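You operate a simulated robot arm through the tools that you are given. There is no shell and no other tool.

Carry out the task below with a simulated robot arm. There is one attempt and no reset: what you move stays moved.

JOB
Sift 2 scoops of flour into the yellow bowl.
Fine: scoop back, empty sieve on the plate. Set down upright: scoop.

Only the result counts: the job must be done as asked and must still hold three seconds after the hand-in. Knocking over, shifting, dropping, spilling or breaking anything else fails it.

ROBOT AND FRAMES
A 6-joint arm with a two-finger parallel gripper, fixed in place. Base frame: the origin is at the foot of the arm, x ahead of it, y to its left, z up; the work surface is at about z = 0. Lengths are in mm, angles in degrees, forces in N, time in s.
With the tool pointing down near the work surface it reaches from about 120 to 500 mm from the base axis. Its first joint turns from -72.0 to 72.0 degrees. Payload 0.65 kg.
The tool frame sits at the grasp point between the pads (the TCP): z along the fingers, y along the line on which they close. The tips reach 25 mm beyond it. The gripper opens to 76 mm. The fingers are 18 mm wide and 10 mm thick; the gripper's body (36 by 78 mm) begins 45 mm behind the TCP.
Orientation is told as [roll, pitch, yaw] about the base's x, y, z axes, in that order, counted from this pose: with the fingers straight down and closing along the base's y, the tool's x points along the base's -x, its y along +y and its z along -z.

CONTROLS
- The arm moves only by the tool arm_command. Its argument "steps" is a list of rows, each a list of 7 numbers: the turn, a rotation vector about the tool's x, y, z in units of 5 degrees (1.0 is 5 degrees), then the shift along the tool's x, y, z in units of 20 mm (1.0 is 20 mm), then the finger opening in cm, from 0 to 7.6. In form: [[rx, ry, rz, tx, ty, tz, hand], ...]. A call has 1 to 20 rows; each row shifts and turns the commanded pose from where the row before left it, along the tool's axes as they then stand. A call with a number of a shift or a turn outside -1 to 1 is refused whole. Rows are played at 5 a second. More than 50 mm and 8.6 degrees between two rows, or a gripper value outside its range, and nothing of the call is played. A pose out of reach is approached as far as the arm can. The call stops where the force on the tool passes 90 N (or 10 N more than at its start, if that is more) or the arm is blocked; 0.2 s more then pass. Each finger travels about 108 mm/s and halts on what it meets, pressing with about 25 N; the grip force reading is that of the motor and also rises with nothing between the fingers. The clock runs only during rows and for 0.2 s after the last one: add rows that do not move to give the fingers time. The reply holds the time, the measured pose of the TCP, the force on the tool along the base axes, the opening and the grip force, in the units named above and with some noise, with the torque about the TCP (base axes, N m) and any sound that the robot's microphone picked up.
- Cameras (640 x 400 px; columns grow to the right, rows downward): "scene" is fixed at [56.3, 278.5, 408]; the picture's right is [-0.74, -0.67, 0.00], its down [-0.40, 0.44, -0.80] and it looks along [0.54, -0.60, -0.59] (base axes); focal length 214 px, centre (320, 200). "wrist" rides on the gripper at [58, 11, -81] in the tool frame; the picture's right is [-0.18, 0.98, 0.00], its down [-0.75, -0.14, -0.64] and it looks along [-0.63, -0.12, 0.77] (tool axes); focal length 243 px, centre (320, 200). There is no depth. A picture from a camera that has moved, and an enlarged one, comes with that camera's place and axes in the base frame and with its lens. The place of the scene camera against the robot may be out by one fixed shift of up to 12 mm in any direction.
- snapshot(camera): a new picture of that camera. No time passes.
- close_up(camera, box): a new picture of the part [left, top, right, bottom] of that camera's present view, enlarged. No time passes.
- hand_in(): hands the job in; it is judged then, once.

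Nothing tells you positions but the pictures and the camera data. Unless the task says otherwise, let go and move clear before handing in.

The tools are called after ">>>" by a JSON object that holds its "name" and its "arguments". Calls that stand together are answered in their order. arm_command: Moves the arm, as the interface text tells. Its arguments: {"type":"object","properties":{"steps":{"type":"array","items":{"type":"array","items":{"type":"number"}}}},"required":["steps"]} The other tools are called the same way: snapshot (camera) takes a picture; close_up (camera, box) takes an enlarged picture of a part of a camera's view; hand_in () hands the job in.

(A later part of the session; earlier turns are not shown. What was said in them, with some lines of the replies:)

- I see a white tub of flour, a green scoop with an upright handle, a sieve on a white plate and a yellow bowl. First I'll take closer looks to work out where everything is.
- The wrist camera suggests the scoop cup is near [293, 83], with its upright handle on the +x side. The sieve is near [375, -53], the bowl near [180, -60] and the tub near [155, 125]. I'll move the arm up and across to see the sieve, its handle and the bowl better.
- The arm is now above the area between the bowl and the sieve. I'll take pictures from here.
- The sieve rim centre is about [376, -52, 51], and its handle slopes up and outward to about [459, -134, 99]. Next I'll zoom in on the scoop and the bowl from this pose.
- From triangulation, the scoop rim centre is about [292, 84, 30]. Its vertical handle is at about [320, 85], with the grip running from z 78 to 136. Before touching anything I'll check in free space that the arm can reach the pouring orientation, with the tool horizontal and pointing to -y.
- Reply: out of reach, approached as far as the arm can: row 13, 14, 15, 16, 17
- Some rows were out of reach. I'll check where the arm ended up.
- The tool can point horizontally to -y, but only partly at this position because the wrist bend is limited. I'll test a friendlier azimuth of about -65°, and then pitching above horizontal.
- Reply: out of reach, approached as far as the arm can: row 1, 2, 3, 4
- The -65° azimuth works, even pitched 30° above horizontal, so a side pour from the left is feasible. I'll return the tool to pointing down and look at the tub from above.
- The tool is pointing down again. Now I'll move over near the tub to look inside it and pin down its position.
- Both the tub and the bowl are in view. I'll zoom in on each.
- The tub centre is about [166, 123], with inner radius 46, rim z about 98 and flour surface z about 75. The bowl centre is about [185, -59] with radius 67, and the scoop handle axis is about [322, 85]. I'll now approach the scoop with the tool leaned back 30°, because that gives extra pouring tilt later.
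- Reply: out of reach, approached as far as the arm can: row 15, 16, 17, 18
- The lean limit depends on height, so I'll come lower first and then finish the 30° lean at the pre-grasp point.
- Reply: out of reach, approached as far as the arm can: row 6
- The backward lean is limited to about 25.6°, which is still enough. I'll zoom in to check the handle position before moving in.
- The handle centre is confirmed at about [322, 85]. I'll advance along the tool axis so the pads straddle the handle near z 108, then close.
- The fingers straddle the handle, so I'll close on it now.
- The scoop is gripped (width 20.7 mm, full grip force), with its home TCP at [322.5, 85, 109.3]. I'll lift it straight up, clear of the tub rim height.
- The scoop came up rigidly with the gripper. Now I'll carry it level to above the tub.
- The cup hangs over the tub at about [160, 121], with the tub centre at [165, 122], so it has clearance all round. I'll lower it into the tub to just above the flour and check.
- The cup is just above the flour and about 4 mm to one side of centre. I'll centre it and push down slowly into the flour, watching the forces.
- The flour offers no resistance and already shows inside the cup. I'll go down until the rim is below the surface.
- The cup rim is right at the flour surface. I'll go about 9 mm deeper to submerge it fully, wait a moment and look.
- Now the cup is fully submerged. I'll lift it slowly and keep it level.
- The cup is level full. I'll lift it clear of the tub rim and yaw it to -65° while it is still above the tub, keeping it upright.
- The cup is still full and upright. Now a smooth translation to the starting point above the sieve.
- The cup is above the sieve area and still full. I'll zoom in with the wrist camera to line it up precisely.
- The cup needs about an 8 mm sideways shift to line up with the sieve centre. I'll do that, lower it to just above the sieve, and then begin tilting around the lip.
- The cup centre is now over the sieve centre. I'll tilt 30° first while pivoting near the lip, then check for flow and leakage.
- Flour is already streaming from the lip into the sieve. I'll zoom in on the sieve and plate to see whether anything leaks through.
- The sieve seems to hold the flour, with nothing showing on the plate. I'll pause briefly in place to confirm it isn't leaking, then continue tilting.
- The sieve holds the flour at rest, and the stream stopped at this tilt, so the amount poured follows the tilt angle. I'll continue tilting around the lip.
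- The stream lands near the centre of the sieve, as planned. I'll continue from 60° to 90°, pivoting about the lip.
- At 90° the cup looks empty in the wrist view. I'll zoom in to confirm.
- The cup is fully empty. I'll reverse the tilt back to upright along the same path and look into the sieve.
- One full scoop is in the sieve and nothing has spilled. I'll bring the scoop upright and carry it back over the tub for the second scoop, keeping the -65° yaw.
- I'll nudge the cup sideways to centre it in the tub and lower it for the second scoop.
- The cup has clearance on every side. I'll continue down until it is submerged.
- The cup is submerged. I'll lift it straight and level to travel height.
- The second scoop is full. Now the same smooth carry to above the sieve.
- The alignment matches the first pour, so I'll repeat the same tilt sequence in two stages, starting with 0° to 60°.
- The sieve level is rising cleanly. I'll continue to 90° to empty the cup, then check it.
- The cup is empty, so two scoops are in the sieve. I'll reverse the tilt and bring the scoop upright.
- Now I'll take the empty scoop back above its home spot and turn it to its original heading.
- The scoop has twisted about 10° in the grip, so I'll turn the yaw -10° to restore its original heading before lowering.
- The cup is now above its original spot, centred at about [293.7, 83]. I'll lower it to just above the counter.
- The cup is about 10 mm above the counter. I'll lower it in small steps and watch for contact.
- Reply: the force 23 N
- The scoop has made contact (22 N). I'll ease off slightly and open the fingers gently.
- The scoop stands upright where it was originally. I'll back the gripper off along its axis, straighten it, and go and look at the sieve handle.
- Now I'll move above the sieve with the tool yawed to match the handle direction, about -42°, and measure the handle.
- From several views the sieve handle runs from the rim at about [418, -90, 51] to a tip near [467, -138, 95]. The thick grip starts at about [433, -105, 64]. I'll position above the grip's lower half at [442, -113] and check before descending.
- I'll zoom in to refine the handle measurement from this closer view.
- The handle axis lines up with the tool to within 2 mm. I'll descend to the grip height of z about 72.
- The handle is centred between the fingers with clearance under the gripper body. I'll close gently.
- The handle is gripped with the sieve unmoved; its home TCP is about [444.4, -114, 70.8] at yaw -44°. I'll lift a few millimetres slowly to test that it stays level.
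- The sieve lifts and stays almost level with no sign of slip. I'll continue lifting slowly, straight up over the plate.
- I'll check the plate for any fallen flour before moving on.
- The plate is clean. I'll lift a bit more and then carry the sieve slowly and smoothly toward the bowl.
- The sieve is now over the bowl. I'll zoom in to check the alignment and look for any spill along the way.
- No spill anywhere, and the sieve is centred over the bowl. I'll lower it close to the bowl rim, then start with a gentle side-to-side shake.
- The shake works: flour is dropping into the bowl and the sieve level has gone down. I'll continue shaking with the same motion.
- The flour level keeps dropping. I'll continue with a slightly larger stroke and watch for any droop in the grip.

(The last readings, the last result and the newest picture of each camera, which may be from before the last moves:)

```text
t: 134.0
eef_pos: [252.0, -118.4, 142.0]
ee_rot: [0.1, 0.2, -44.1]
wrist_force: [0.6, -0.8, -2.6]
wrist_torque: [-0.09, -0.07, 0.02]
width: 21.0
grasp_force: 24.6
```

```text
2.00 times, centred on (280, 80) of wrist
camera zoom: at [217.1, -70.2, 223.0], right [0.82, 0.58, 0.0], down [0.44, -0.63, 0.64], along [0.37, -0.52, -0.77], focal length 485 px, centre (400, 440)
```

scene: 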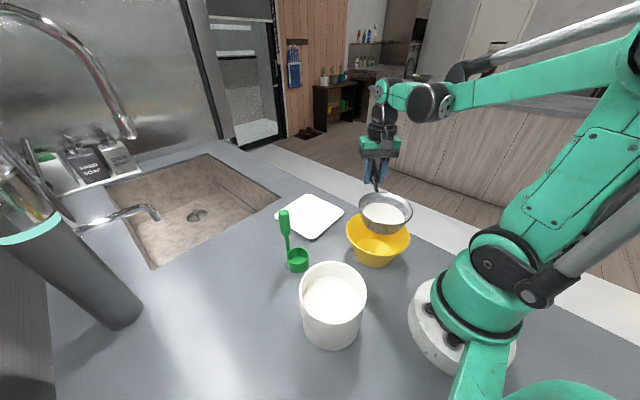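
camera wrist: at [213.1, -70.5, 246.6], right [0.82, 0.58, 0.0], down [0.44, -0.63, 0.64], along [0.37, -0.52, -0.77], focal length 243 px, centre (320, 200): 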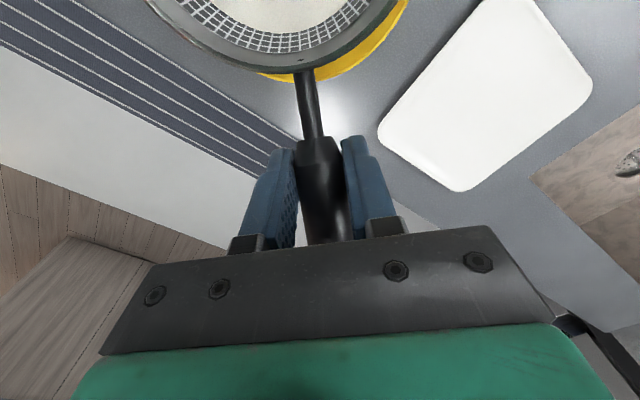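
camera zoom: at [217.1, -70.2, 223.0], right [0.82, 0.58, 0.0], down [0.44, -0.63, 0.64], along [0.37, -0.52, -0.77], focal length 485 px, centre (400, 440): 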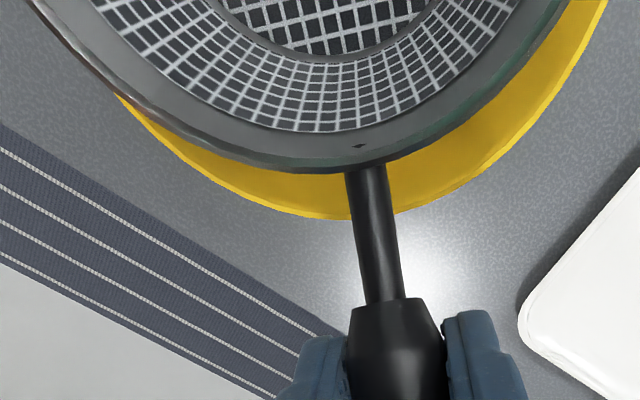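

The sieve looks empty, with the mesh fully visible. I'll add a few small extra shakes to clear any residue, then look closely.

>>> {"name": "arm_command", "arguments": {"steps": [[0, 0, 0, 0, 0.3, 0, 1.0], [0, 0, 0, 0, -0.6, 0, 1.0], [0, 0, 0, 0, 0.6, 0, 1.0], [0, 0, 0, 0, -0.6, 0, 1.0], [0, 0, 0, 0, 0.6, 0, 1.0], [0, 0, 0, 0, -0.6, 0, 1.0], [0, 0, 0, 0, 0.6, 0, 1.0], [0, 0, 0, 0, -0.6, 0, 1.0], [0, 0, 0, 0, 0.6, 0, 1.0], [0, 0, 0, 0, -0.6, 0, 1.0], [0, 0, 0, 0, 0.3, 0, 1.0], [0, 0, 0, 0, 0, 0, 1.0], [0, 0, 0, 0, 0, 0, 1.0]]}}

>>> {"name": "close_up", "arguments": {"camera": "scene", "box": [345, 190, 425, 270]}}

>>> {"name": "snapshot", "arguments": {"camera": "scene"}}

>>> {"name": "close_up", "arguments": {"camera": "wrist", "box": [120, 0, 440, 160]}}

```text
t: 136.8
eef_pos: [252.3, -117.1, 142.7]
ee_rot: [0.0, 0.2, -44.1]
wrist_force: [-0.4, -1.1, -1.9]
wrist_torque: [-0.07, -0.01, 0.04]
width: 21.2
grasp_force: 25.2
```

```text
5.00 times, centred on (385, 230) of scene
camera zoom: at [56.3, 278.5, 408.0], right [-0.74, -0.67, 0.0], down [-0.4, 0.44, -0.8], along [0.54, -0.6, -0.59], focal length 1072 px, centre (-5, 50)
```

zoom: 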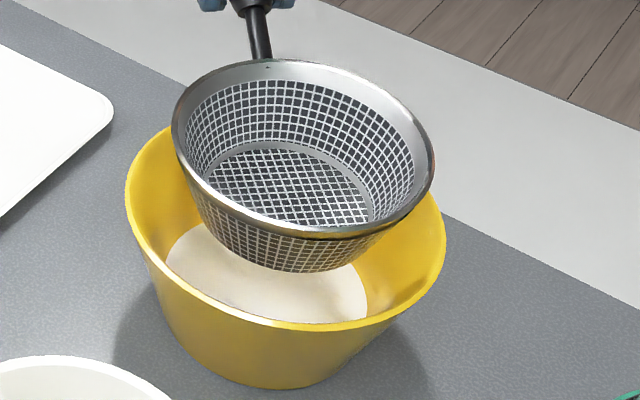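

```text
taken
```

scene: 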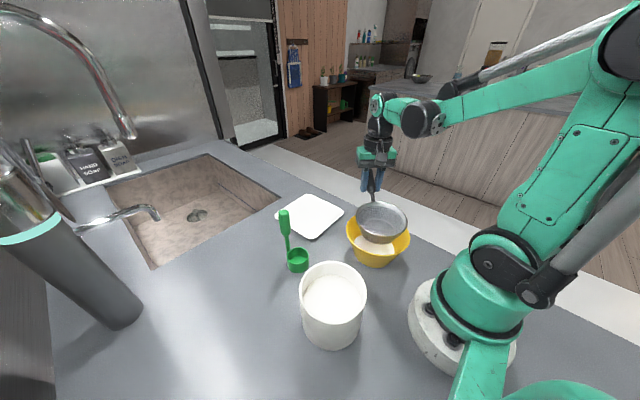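

```text
2.00 times, centred on (280, 80) of wrist
camera zoom: at [217.0, -69.3, 223.4], right [0.82, 0.58, 0.0], down [0.44, -0.63, 0.64], along [0.37, -0.52, -0.77], focal length 485 px, centre (400, 440)
```

zoom: 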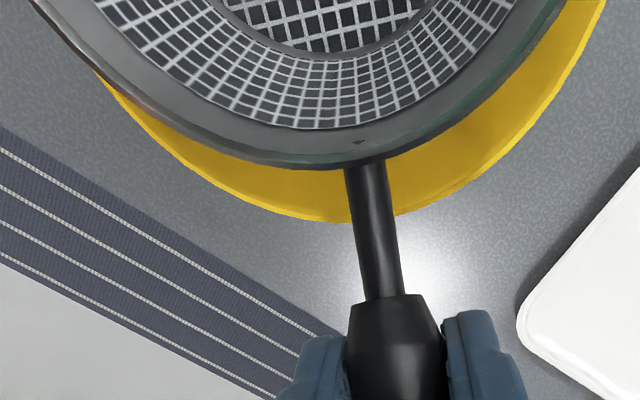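

The sieve is empty and the flour is all in the bowl. The handle slid about 4 mm in the grip, which I'll allow for when setting it down. Now I'll lift and carry the sieve back above the plate.

>>> {"name": "arm_command", "arguments": {"steps": [[0, 0, 0, 0, 0, -0.15, 1.0], [0, 0, 0, 0, 0, -0.3, 1.0], [0, 0, 0, 0, 0, -0.4, 1.0], [0, 0, 0, 0, 0, -0.4, 1.0], [0, 0, 0, 0, 0, -0.3, 1.0], [0, 0, 0, 0, 0, -0.15, 1.0], [0, 0, 0, 0, 0, 0, 1.0]]}}

>>> {"name": "arm_command", "arguments": {"steps": [[0, 0, 0, -0.109, 0.1065, 0, 1.0], [0, 0, 0, -0.218, 0.213, 0, 1.0], [0, 0, 0, -0.328, 0.32, 0, 1.0], [0, 0, 0, -0.437, 0.426, 0, 1.0], [0, 0, 0, -0.437, 0.426, 0, 1.0], [0, 0, 0, -0.437, 0.426, 0, 1.0], [0, 0, 0, -0.437, 0.426, 0, 1.0], [0, 0, 0, -0.437, 0.426, 0, 1.0], [0, 0, 0, -0.437, 0.426, 0, 1.0], [0, 0, 0, -0.437, 0.426, 0, 1.0], [0, 0, 0, -0.437, 0.426, 0, 1.0], [0, 0, 0, -0.437, 0.426, 0, 1.0], [0, 0, 0, -0.437, 0.426, 0, 1.0], [0, 0, 0, -0.437, 0.426, 0, 1.0], [0, 0, 0, -0.437, 0.426, 0, 1.0], [0, 0, 0, -0.437, 0.426, 0, 1.0], [0, 0, 0, -0.328, 0.32, 0, 1.0], [0, 0, 0, -0.218, 0.213, 0, 1.0], [0, 0, 0, -0.109, 0.1065, 0, 1.0], [0, 0, 0, 0, 0, 0, 1.0]]}}

>>> {"name": "snapshot", "arguments": {"camera": "scene"}}

>>> {"name": "snapshot", "arguments": {"camera": "wrist"}}

>>> {"name": "close_up", "arguments": {"camera": "scene", "box": [260, 110, 360, 240]}}

```text
t: 138.4
eef_pos: [252.8, -115.6, 174.5]
ee_rot: [0.0, 0.2, -44.0]
wrist_force: [0.0, 0.2, -1.9]
wrist_torque: [-0.07, -0.07, 0.01]
width: 21.3
grasp_force: 24.3
```

```text
t: 142.6
eef_pos: [446.6, -114.8, 174.5]
ee_rot: [0.0, 0.2, -44.0]
wrist_force: [-0.7, -0.5, -1.6]
wrist_torque: [-0.09, -0.07, 0.02]
width: 20.9
grasp_force: 24.8
```

```text
taken
```

scene: 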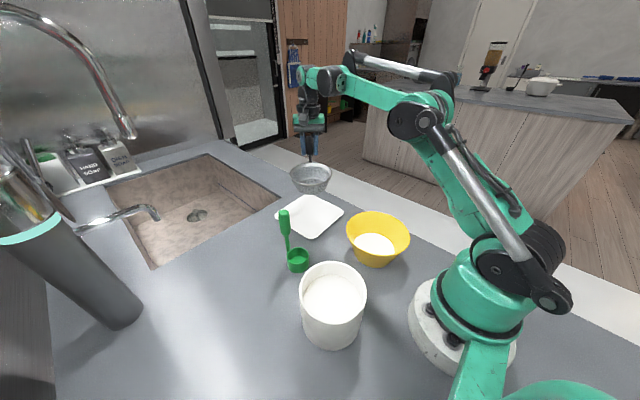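

```text
taken
camera wrist: at [411.8, -68.4, 255.7], right [0.82, 0.58, 0.0], down [0.44, -0.63, 0.64], along [0.37, -0.52, -0.77], focal length 243 px, centre (320, 200)
```

wrist: 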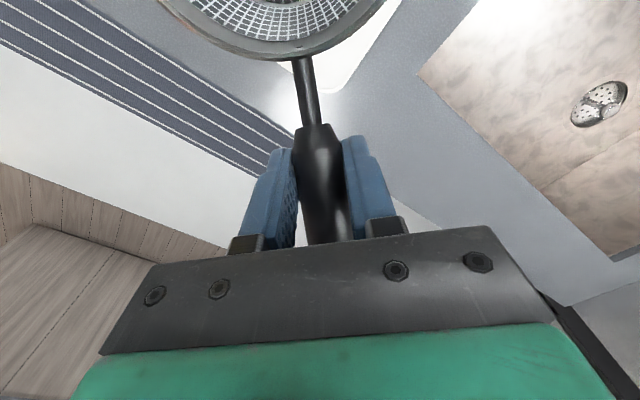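

```text
3.08 times, centred on (310, 175) of scene
camera zoom: at [56.3, 278.5, 408.0], right [-0.74, -0.67, 0.0], down [-0.4, 0.44, -0.8], along [0.54, -0.6, -0.59], focal length 660 px, centre (351, 277)
```

zoom: 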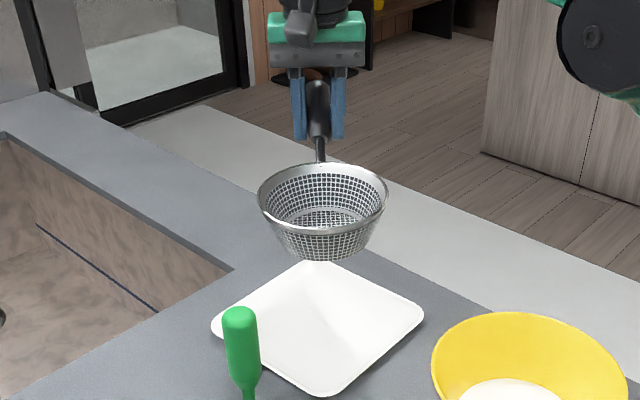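

The bowl shows the flour and the sieve is empty above the plate. I'll measure how the sieve sits in the grip now compared with when I first grasped it.

>>> {"name": "close_up", "arguments": {"camera": "wrist", "box": [160, 0, 440, 175]}}

>>> {"name": "close_up", "arguments": {"camera": "scene", "box": [275, 140, 345, 215]}}

>>> {"name": "close_up", "arguments": {"camera": "scene", "box": [330, 190, 430, 280]}}

```text
2.29 times, centred on (300, 88) of wrist
camera zoom: at [411.8, -68.4, 255.7], right [0.82, 0.58, 0.0], down [0.44, -0.63, 0.64], along [0.37, -0.52, -0.77], focal length 555 px, centre (366, 457)
```

zoom: 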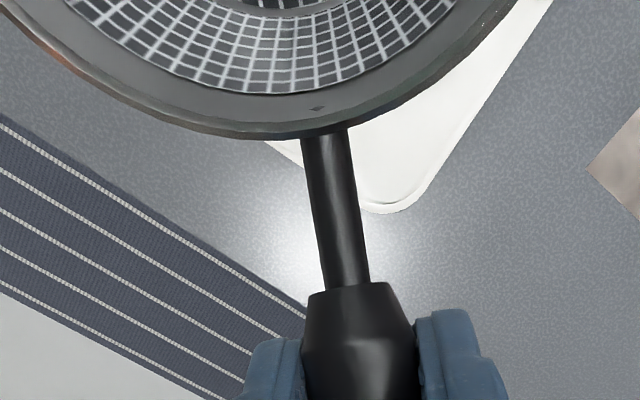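

```text
5.33 times, centred on (310, 178) of scene
camera zoom: at [56.3, 278.5, 408.0], right [-0.74, -0.67, 0.0], down [-0.4, 0.44, -0.8], along [0.54, -0.6, -0.59], focal length 1144 px, centre (373, 320)
```

zoom: 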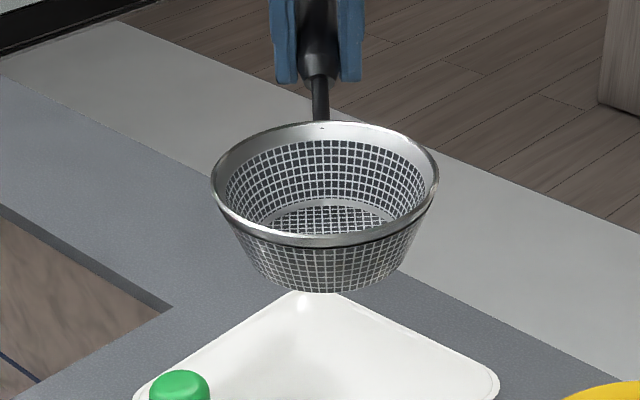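

```text
4.44 times, centred on (380, 235) of scene
camera zoom: at [56.3, 278.5, 408.0], right [-0.74, -0.67, 0.0], down [-0.4, 0.44, -0.8], along [0.54, -0.6, -0.59], focal length 953 px, centre (53, 44)
```

zoom: 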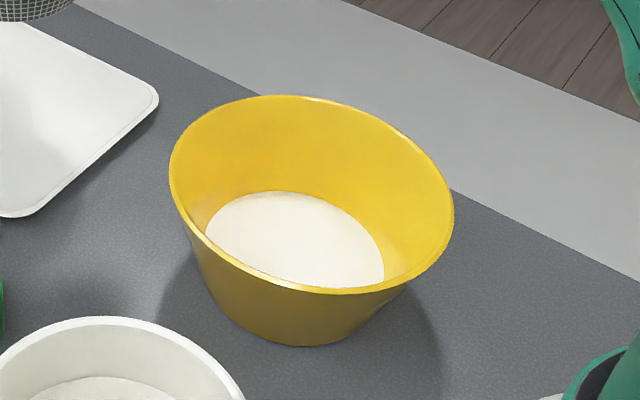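

The handle has slid about 7 mm and drooped about 3° in the grip. I'll correct the tilt, shift slightly and descend most of the way to the plate.

>>> {"name": "arm_command", "arguments": {"steps": [[0, 0.3, 0, -0.05, 0, 0, 1.0], [0, 0.3, 0, -0.055, 0, 0, 1.0], [0, 0, 0, 0, 0, 0.3, 1.0], [0, 0, 0, 0, 0, 0.6, 1.0], [0, 0, 0, 0, 0, 0.8, 1.0], [0, 0, 0, 0, 0, 0.8, 1.0], [0, 0, 0, 0, 0, 0.8, 1.0], [0, 0, 0, 0, 0, 0.5, 1.0], [0, 0, 0, 0, 0, 0.2, 1.0], [0, 0, 0, 0, 0, 0, 1.0]]}}

>>> {"name": "close_up", "arguments": {"camera": "scene", "box": [270, 150, 350, 240]}}

>>> {"name": "snapshot", "arguments": {"camera": "wrist"}}

```text
t: 144.8
eef_pos: [444.4, -114.0, 94.2]
ee_rot: [0.1, 3.1, -44.0]
wrist_force: [-0.4, -0.4, -1.3]
wrist_torque: [-0.1, -0.06, 0.02]
width: 21.1
grasp_force: 25.2
```

```text
4.44 times, centred on (310, 195) of scene
camera zoom: at [56.3, 278.5, 408.0], right [-0.74, -0.67, 0.0], down [-0.4, 0.44, -0.8], along [0.54, -0.6, -0.59], focal length 953 px, centre (364, 222)
```

zoom: 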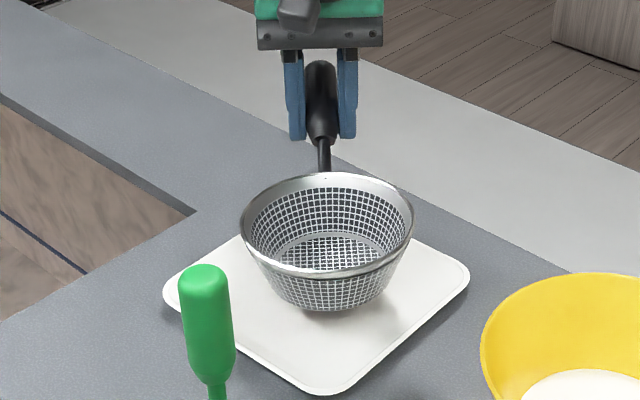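

```text
taken
camera wrist: at [412.9, -69.7, 178.0], right [0.82, 0.58, -0.01], down [0.47, -0.65, 0.6], along [0.34, -0.49, -0.8], focal length 243 px, centre (320, 200)
```

wrist: 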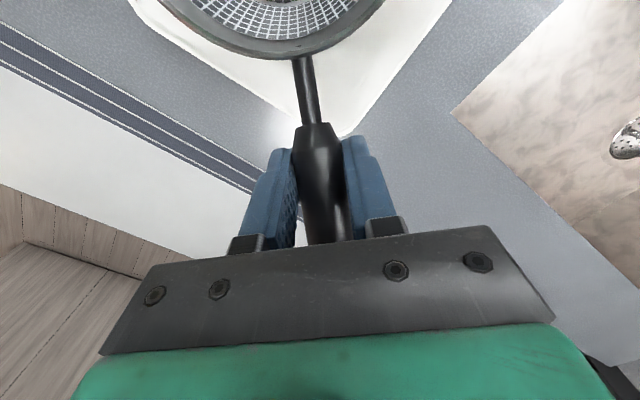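

Now I'll make a small forward correction and lower the last centimetres in steps, watching the force.

>>> {"name": "arm_command", "arguments": {"steps": [[0, 0, 0, -0.14, 0, 0, 1.0], [0, 0, 0, -0.14, 0, 0, 1.0], [0, 0, 0, -0.02, 0, 0.35, 1.0], [0, 0, 0, -0.02, 0, 0.35, 1.0], [0, 0, 0, 0, 0, 0, 1.0]]}}

>>> {"name": "arm_command", "arguments": {"steps": [[0, 0, 0, -0.005, 0, 0.1, 1.0], [0, 0, 0, 0, 0, 0, 1.0]]}}

>>> {"name": "close_up", "arguments": {"camera": "scene", "box": [280, 170, 350, 240]}}

```text
t: 146.0
eef_pos: [448.5, -116.9, 80.5]
ee_rot: [0.1, 3.2, -44.0]
wrist_force: [0.1, 1.0, -1.8]
wrist_torque: [-0.06, -0.08, -0.01]
width: 20.8
grasp_force: 24.9
```

```text
t: 146.6
eef_pos: [448.2, -118.4, 78.9]
ee_rot: [0.1, 3.2, -44.0]
wrist_force: [-0.5, -0.3, -2.2]
wrist_torque: [-0.06, -0.05, 0.02]
width: 20.9
grasp_force: 25.1
```

```text
5.71 times, centred on (315, 205) of scene
camera zoom: at [56.3, 278.5, 408.0], right [-0.74, -0.67, 0.0], down [-0.4, 0.44, -0.8], along [0.54, -0.6, -0.59], focal length 1226 px, centre (349, 171)
```

zoom: 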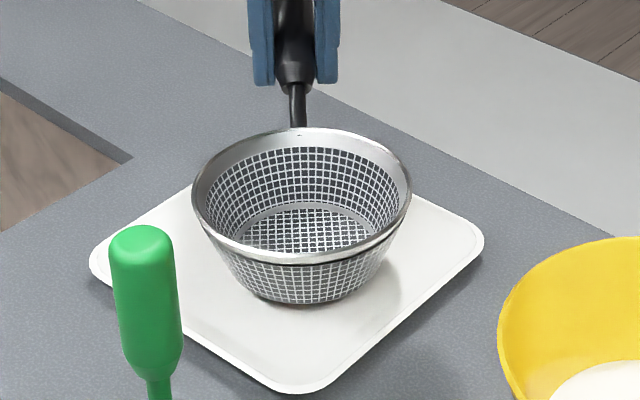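

The sieve is aligned with its original spot and about 3 mm above the plate. I'll lower it in 1 mm steps until it touches.

>>> {"name": "arm_command", "arguments": {"steps": [[0, 0, 0, -0.003, 0, 0.05, 1.0], [0, 0, 0, 0, 0, 0, 1.0]]}}

>>> {"name": "arm_command", "arguments": {"steps": [[0, 0, 0, -0.003, 0, 0.05, 1.0], [0, 0, 0, 0, 0, 0, 1.0]]}}

>>> {"name": "close_up", "arguments": {"camera": "scene", "box": [280, 170, 350, 240]}}

```text
t: 147.2
eef_pos: [448.7, -118.6, 78.0]
ee_rot: [0.1, 3.2, -44.0]
wrist_force: [0.5, -0.6, -1.0]
wrist_torque: [-0.05, -0.08, -0.03]
width: 21.4
grasp_force: 25.2
```

```text
t: 147.8
eef_pos: [447.9, -117.8, 75.5]
ee_rot: [0.0, 3.2, -44.0]
wrist_force: [0.5, 0.0, -0.8]
wrist_torque: [-0.07, -0.08, -0.03]
width: 21.0
grasp_force: 25.0
```

```text
5.71 times, centred on (315, 205) of scene
camera zoom: at [56.3, 278.5, 408.0], right [-0.74, -0.67, 0.0], down [-0.4, 0.44, -0.8], along [0.54, -0.6, -0.59], focal length 1226 px, centre (349, 171)
```

zoom: 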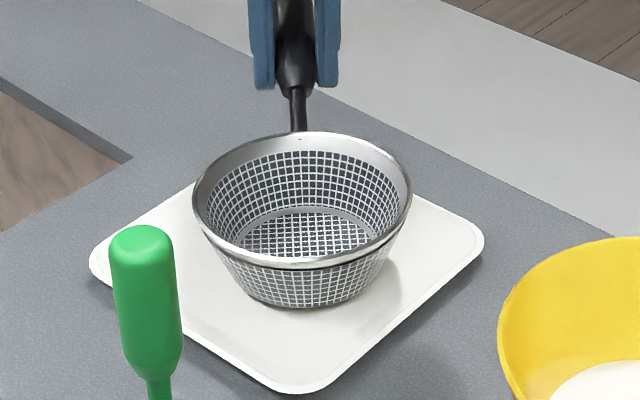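

Nearly down, with the front edge about 2 mm high. I'll undo a little tilt and keep lowering in small steps.

>>> {"name": "arm_command", "arguments": {"steps": [[0, -0.22, 0, 0, 0, 0, 1.0], [0, 0, 0, 0, 0, 0, 1.0]]}}

>>> {"name": "arm_command", "arguments": {"steps": [[0, 0, 0, -0.001, 0, 0.025, 1.0], [0, 0, 0, 0, 0, 0, 1.0]]}}

>>> {"name": "arm_command", "arguments": {"steps": [[0, 0, 0, -0.001, 0, 0.025, 1.0], [0, 0, 0, 0, 0, 0, 1.0]]}}

>>> {"name": "close_up", "arguments": {"camera": "scene", "box": [280, 170, 350, 240]}}

```text
t: 148.4
eef_pos: [448.6, -118.7, 76.7]
ee_rot: [0.1, 2.0, -44.0]
wrist_force: [-1.6, 0.0, 2.4]
wrist_torque: [0.17, 0.18, 0.11]
width: 21.0
grasp_force: 25.2
```

```text
t: 149.0
eef_pos: [449.7, -118.3, 76.5]
ee_rot: [0.0, 2.1, -44.0]
wrist_force: [-1.0, -5.1, 13.1]
wrist_torque: [0.22, 0.48, 0.22]
width: 20.9
grasp_force: 24.2
```

```text
t: 149.6
eef_pos: [449.6, -118.5, 75.7]
ee_rot: [0.1, 2.0, -44.0]
wrist_force: [1.8, -3.0, 9.3]
wrist_torque: [0.27, 0.09, -0.09]
width: 21.1
grasp_force: 24.5
```

```text
5.71 times, centred on (315, 205) of scene
camera zoom: at [56.3, 278.6, 408.0], right [-0.74, -0.67, 0.0], down [-0.4, 0.44, -0.8], along [0.54, -0.6, -0.59], focal length 1226 px, centre (349, 171)
```

zoom: 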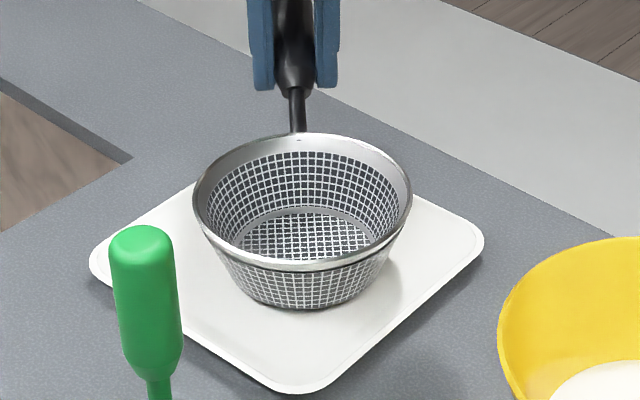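

The sieve rests on the plate in its original place. I'll ease off a touch and open the gripper slowly.

>>> {"name": "arm_command", "arguments": {"steps": [[0, 0, 0, 0, 0, -0.015, 1.0], [0, 0, 0, 0, 0, 0, 1.0], [0, 0, 0, 0, 0, 0, 2.2], [0, 0, 0, 0, 0, 0, 2.4], [0, 0, 0, 0, 0, 0, 2.8], [0, 0, 0, 0, 0, 0, 3.6], [0, 0, 0, 0, 0, 0, 5.0], [0, 0, 0, 0, 0, 0, 7.0], [0, 0, 0, 0, 0, 0, 7.6], [0, 0, 0, 0, 0, 0, 7.6]]}}

>>> {"name": "close_up", "arguments": {"camera": "scene", "box": [270, 150, 350, 240]}}

>>> {"name": "snapshot", "arguments": {"camera": "wrist"}}

```text
t: 151.8
eef_pos: [450.5, -117.4, 74.9]
ee_rot: [0.2, 2.1, -44.0]
wrist_force: [0.0, 0.0, -0.1]
wrist_torque: [0.01, -0.03, -0.01]
width: 76.2
grasp_force: 0.0
```

```text
4.44 times, centred on (310, 195) of scene
camera zoom: at [56.3, 278.5, 408.0], right [-0.74, -0.67, 0.0], down [-0.4, 0.44, -0.8], along [0.54, -0.6, -0.59], focal length 953 px, centre (364, 222)
```

zoom: 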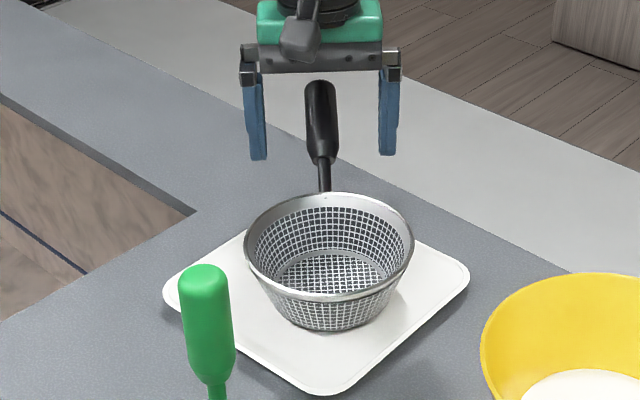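

```text
taken
camera wrist: at [416.3, -73.0, 158.4], right [0.82, 0.58, -0.01], down [0.46, -0.64, 0.62], along [0.35, -0.5, -0.79], focal length 243 px, centre (320, 200)
```

wrist: 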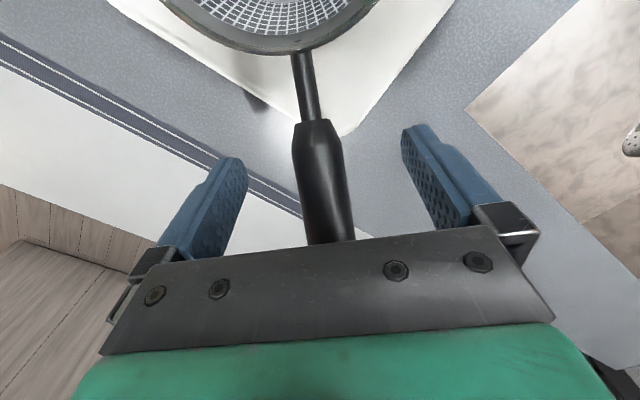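

The sieve is free and sitting exactly as it did at the start. I'll retreat straight up, clear of everything.

>>> {"name": "arm_command", "arguments": {"steps": [[0, 0, 0, 0, 0, -0.4, 7.6], [0, 0, 0, 0, 0, -0.8, 7.6], [0, 0, 0, 0, 0, -0.9, 7.6], [0, 0, 0, 0, 0, -0.9, 7.6], [0, 0, 0, 0, 0, -0.9, 7.6], [0, 0, 0, 0, 0, -0.9, 7.6], [0, 0, 0, 0, 0, -0.9, 7.6], [0, 0, 0, 0, 0, -0.9, 7.6], [0, 0, 0, 0.8, 0, -0.5, 7.6], [0, 0, 0, 0.8, 0, 0, 7.6], [0, 0, 0, 0.8, 0, 0, 7.6], [0, 0, 0, 0.8, 0, 0, 7.6], [0, 0, 0, 0, 0, 0, 7.6]]}}

>>> {"name": "snapshot", "arguments": {"camera": "scene"}}

>>> {"name": "close_up", "arguments": {"camera": "scene", "box": [250, 150, 430, 280]}}

>>> {"name": "snapshot", "arguments": {"camera": "wrist"}}

```text
t: 154.6
eef_pos: [394.8, -74.2, 213.6]
ee_rot: [0.1, 2.0, -44.0]
wrist_force: [-0.8, 0.6, -0.5]
wrist_torque: [0.01, 0.03, 0.01]
width: 75.9
grasp_force: 0.1
out of reach, approached as far as the arm can: row 7, 8
```

```text
taken
```

scene: 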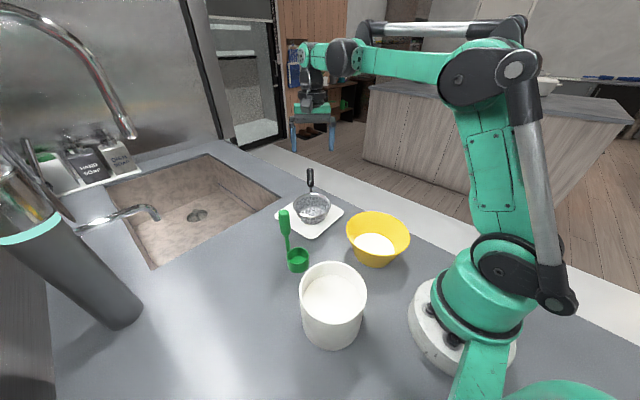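

```text
3.08 times, centred on (340, 215) of scene
camera zoom: at [56.3, 278.6, 408.0], right [-0.74, -0.67, 0.0], down [-0.4, 0.44, -0.8], along [0.54, -0.6, -0.59], focal length 660 px, centre (258, 154)
```

zoom: 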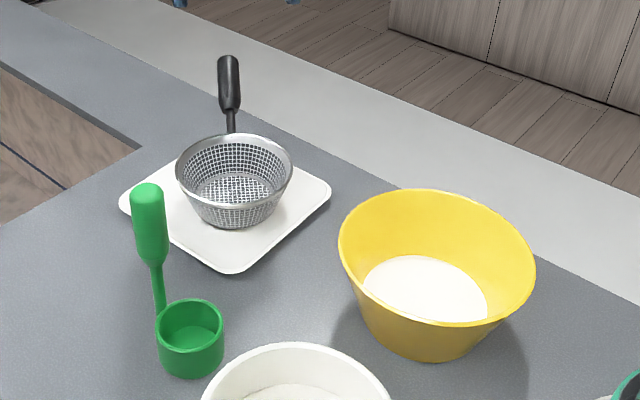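

```text
taken
camera wrist: at [361.7, -29.2, 297.4], right [0.82, 0.58, -0.01], down [0.46, -0.64, 0.62], along [0.35, -0.5, -0.79], focal length 243 px, centre (320, 200)
```

wrist: 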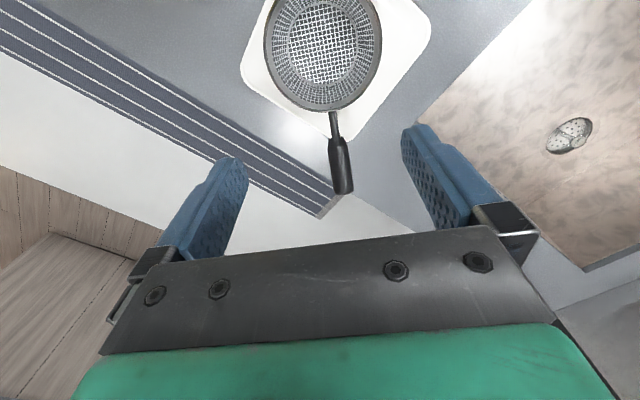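

The arm is clear. Before handing in I'll check the counter, tub, sieve and bowl for any stray flour.

>>> {"name": "close_up", "arguments": {"camera": "scene", "box": [240, 230, 420, 370]}}

>>> {"name": "close_up", "arguments": {"camera": "wrist", "box": [220, 0, 420, 130]}}

>>> {"name": "close_up", "arguments": {"camera": "scene", "box": [340, 195, 420, 275]}}

```text
2.86 times, centred on (330, 300) of scene
camera zoom: at [56.3, 278.6, 408.0], right [-0.74, -0.67, 0.0], down [-0.4, 0.44, -0.8], along [0.54, -0.6, -0.59], focal length 613 px, centre (291, -86)
```

zoom: 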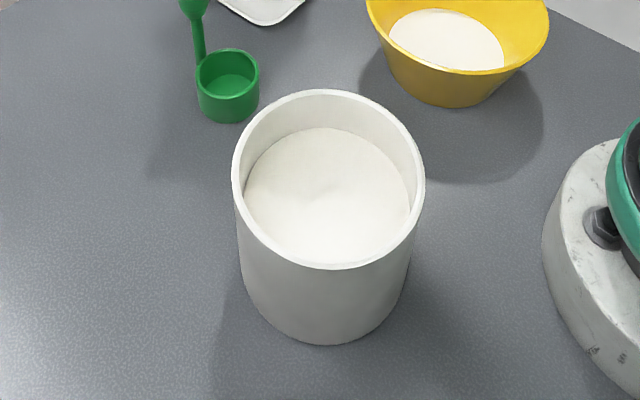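

```text
3.08 times, centred on (320, 65) of wrist
camera zoom: at [361.7, -29.2, 297.4], right [0.82, 0.58, -0.01], down [0.46, -0.64, 0.62], along [0.35, -0.5, -0.79], focal length 746 px, centre (320, 615)
```

zoom: 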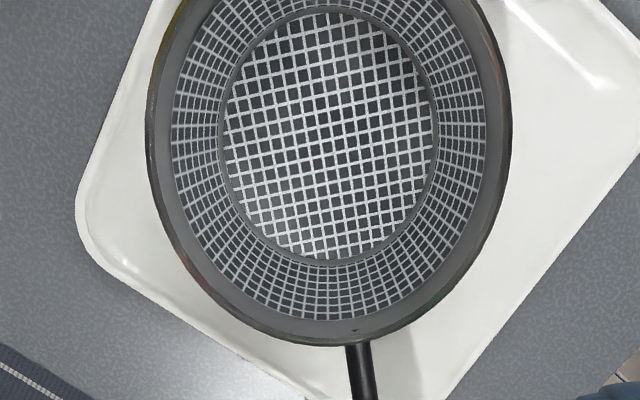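

```text
5.00 times, centred on (380, 235) of scene
camera zoom: at [56.3, 278.6, 408.0], right [-0.74, -0.67, 0.0], down [-0.4, 0.44, -0.8], along [0.54, -0.6, -0.59], focal length 1072 px, centre (20, 25)
```

zoom: 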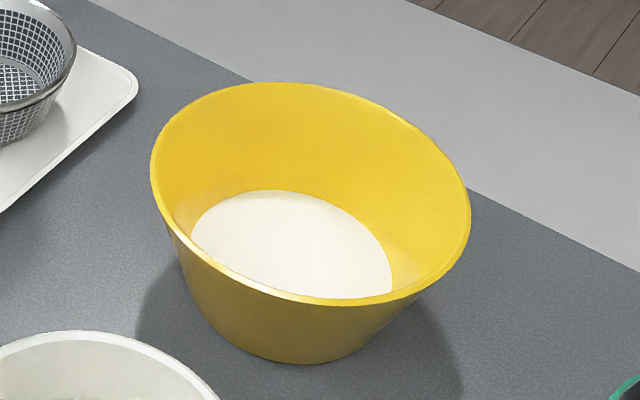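

Everything looks right: both scoops of flour are in the yellow bowl and the empty sieve is back on the plate. The scoop stands upright in its original place, the counter is clean, and the arm is clear, so I'm handing in.

>>> {"name": "hand_in", "arguments": {}}

```text
The job is handed in.
```

I sifted two full scoops of flour into the yellow bowl and handed the job in. The hand-in was accepted, but no verdict came back.

- **Flour:** both scoops went into the sieve while it sat on the plate, and I then shook it over the bowl until the mesh was clear. I saw no spilled flour on the plate or counter.
- **Scoop:** it is standing upright in its original spot, facing the way it did at the start to within a few degrees.
- **Sieve:** it is empty and back on the plate in its starting position.
- **Tub, bowl and plate:** none of these appeared to move. The arm let go and was clear of everything before hand-in.
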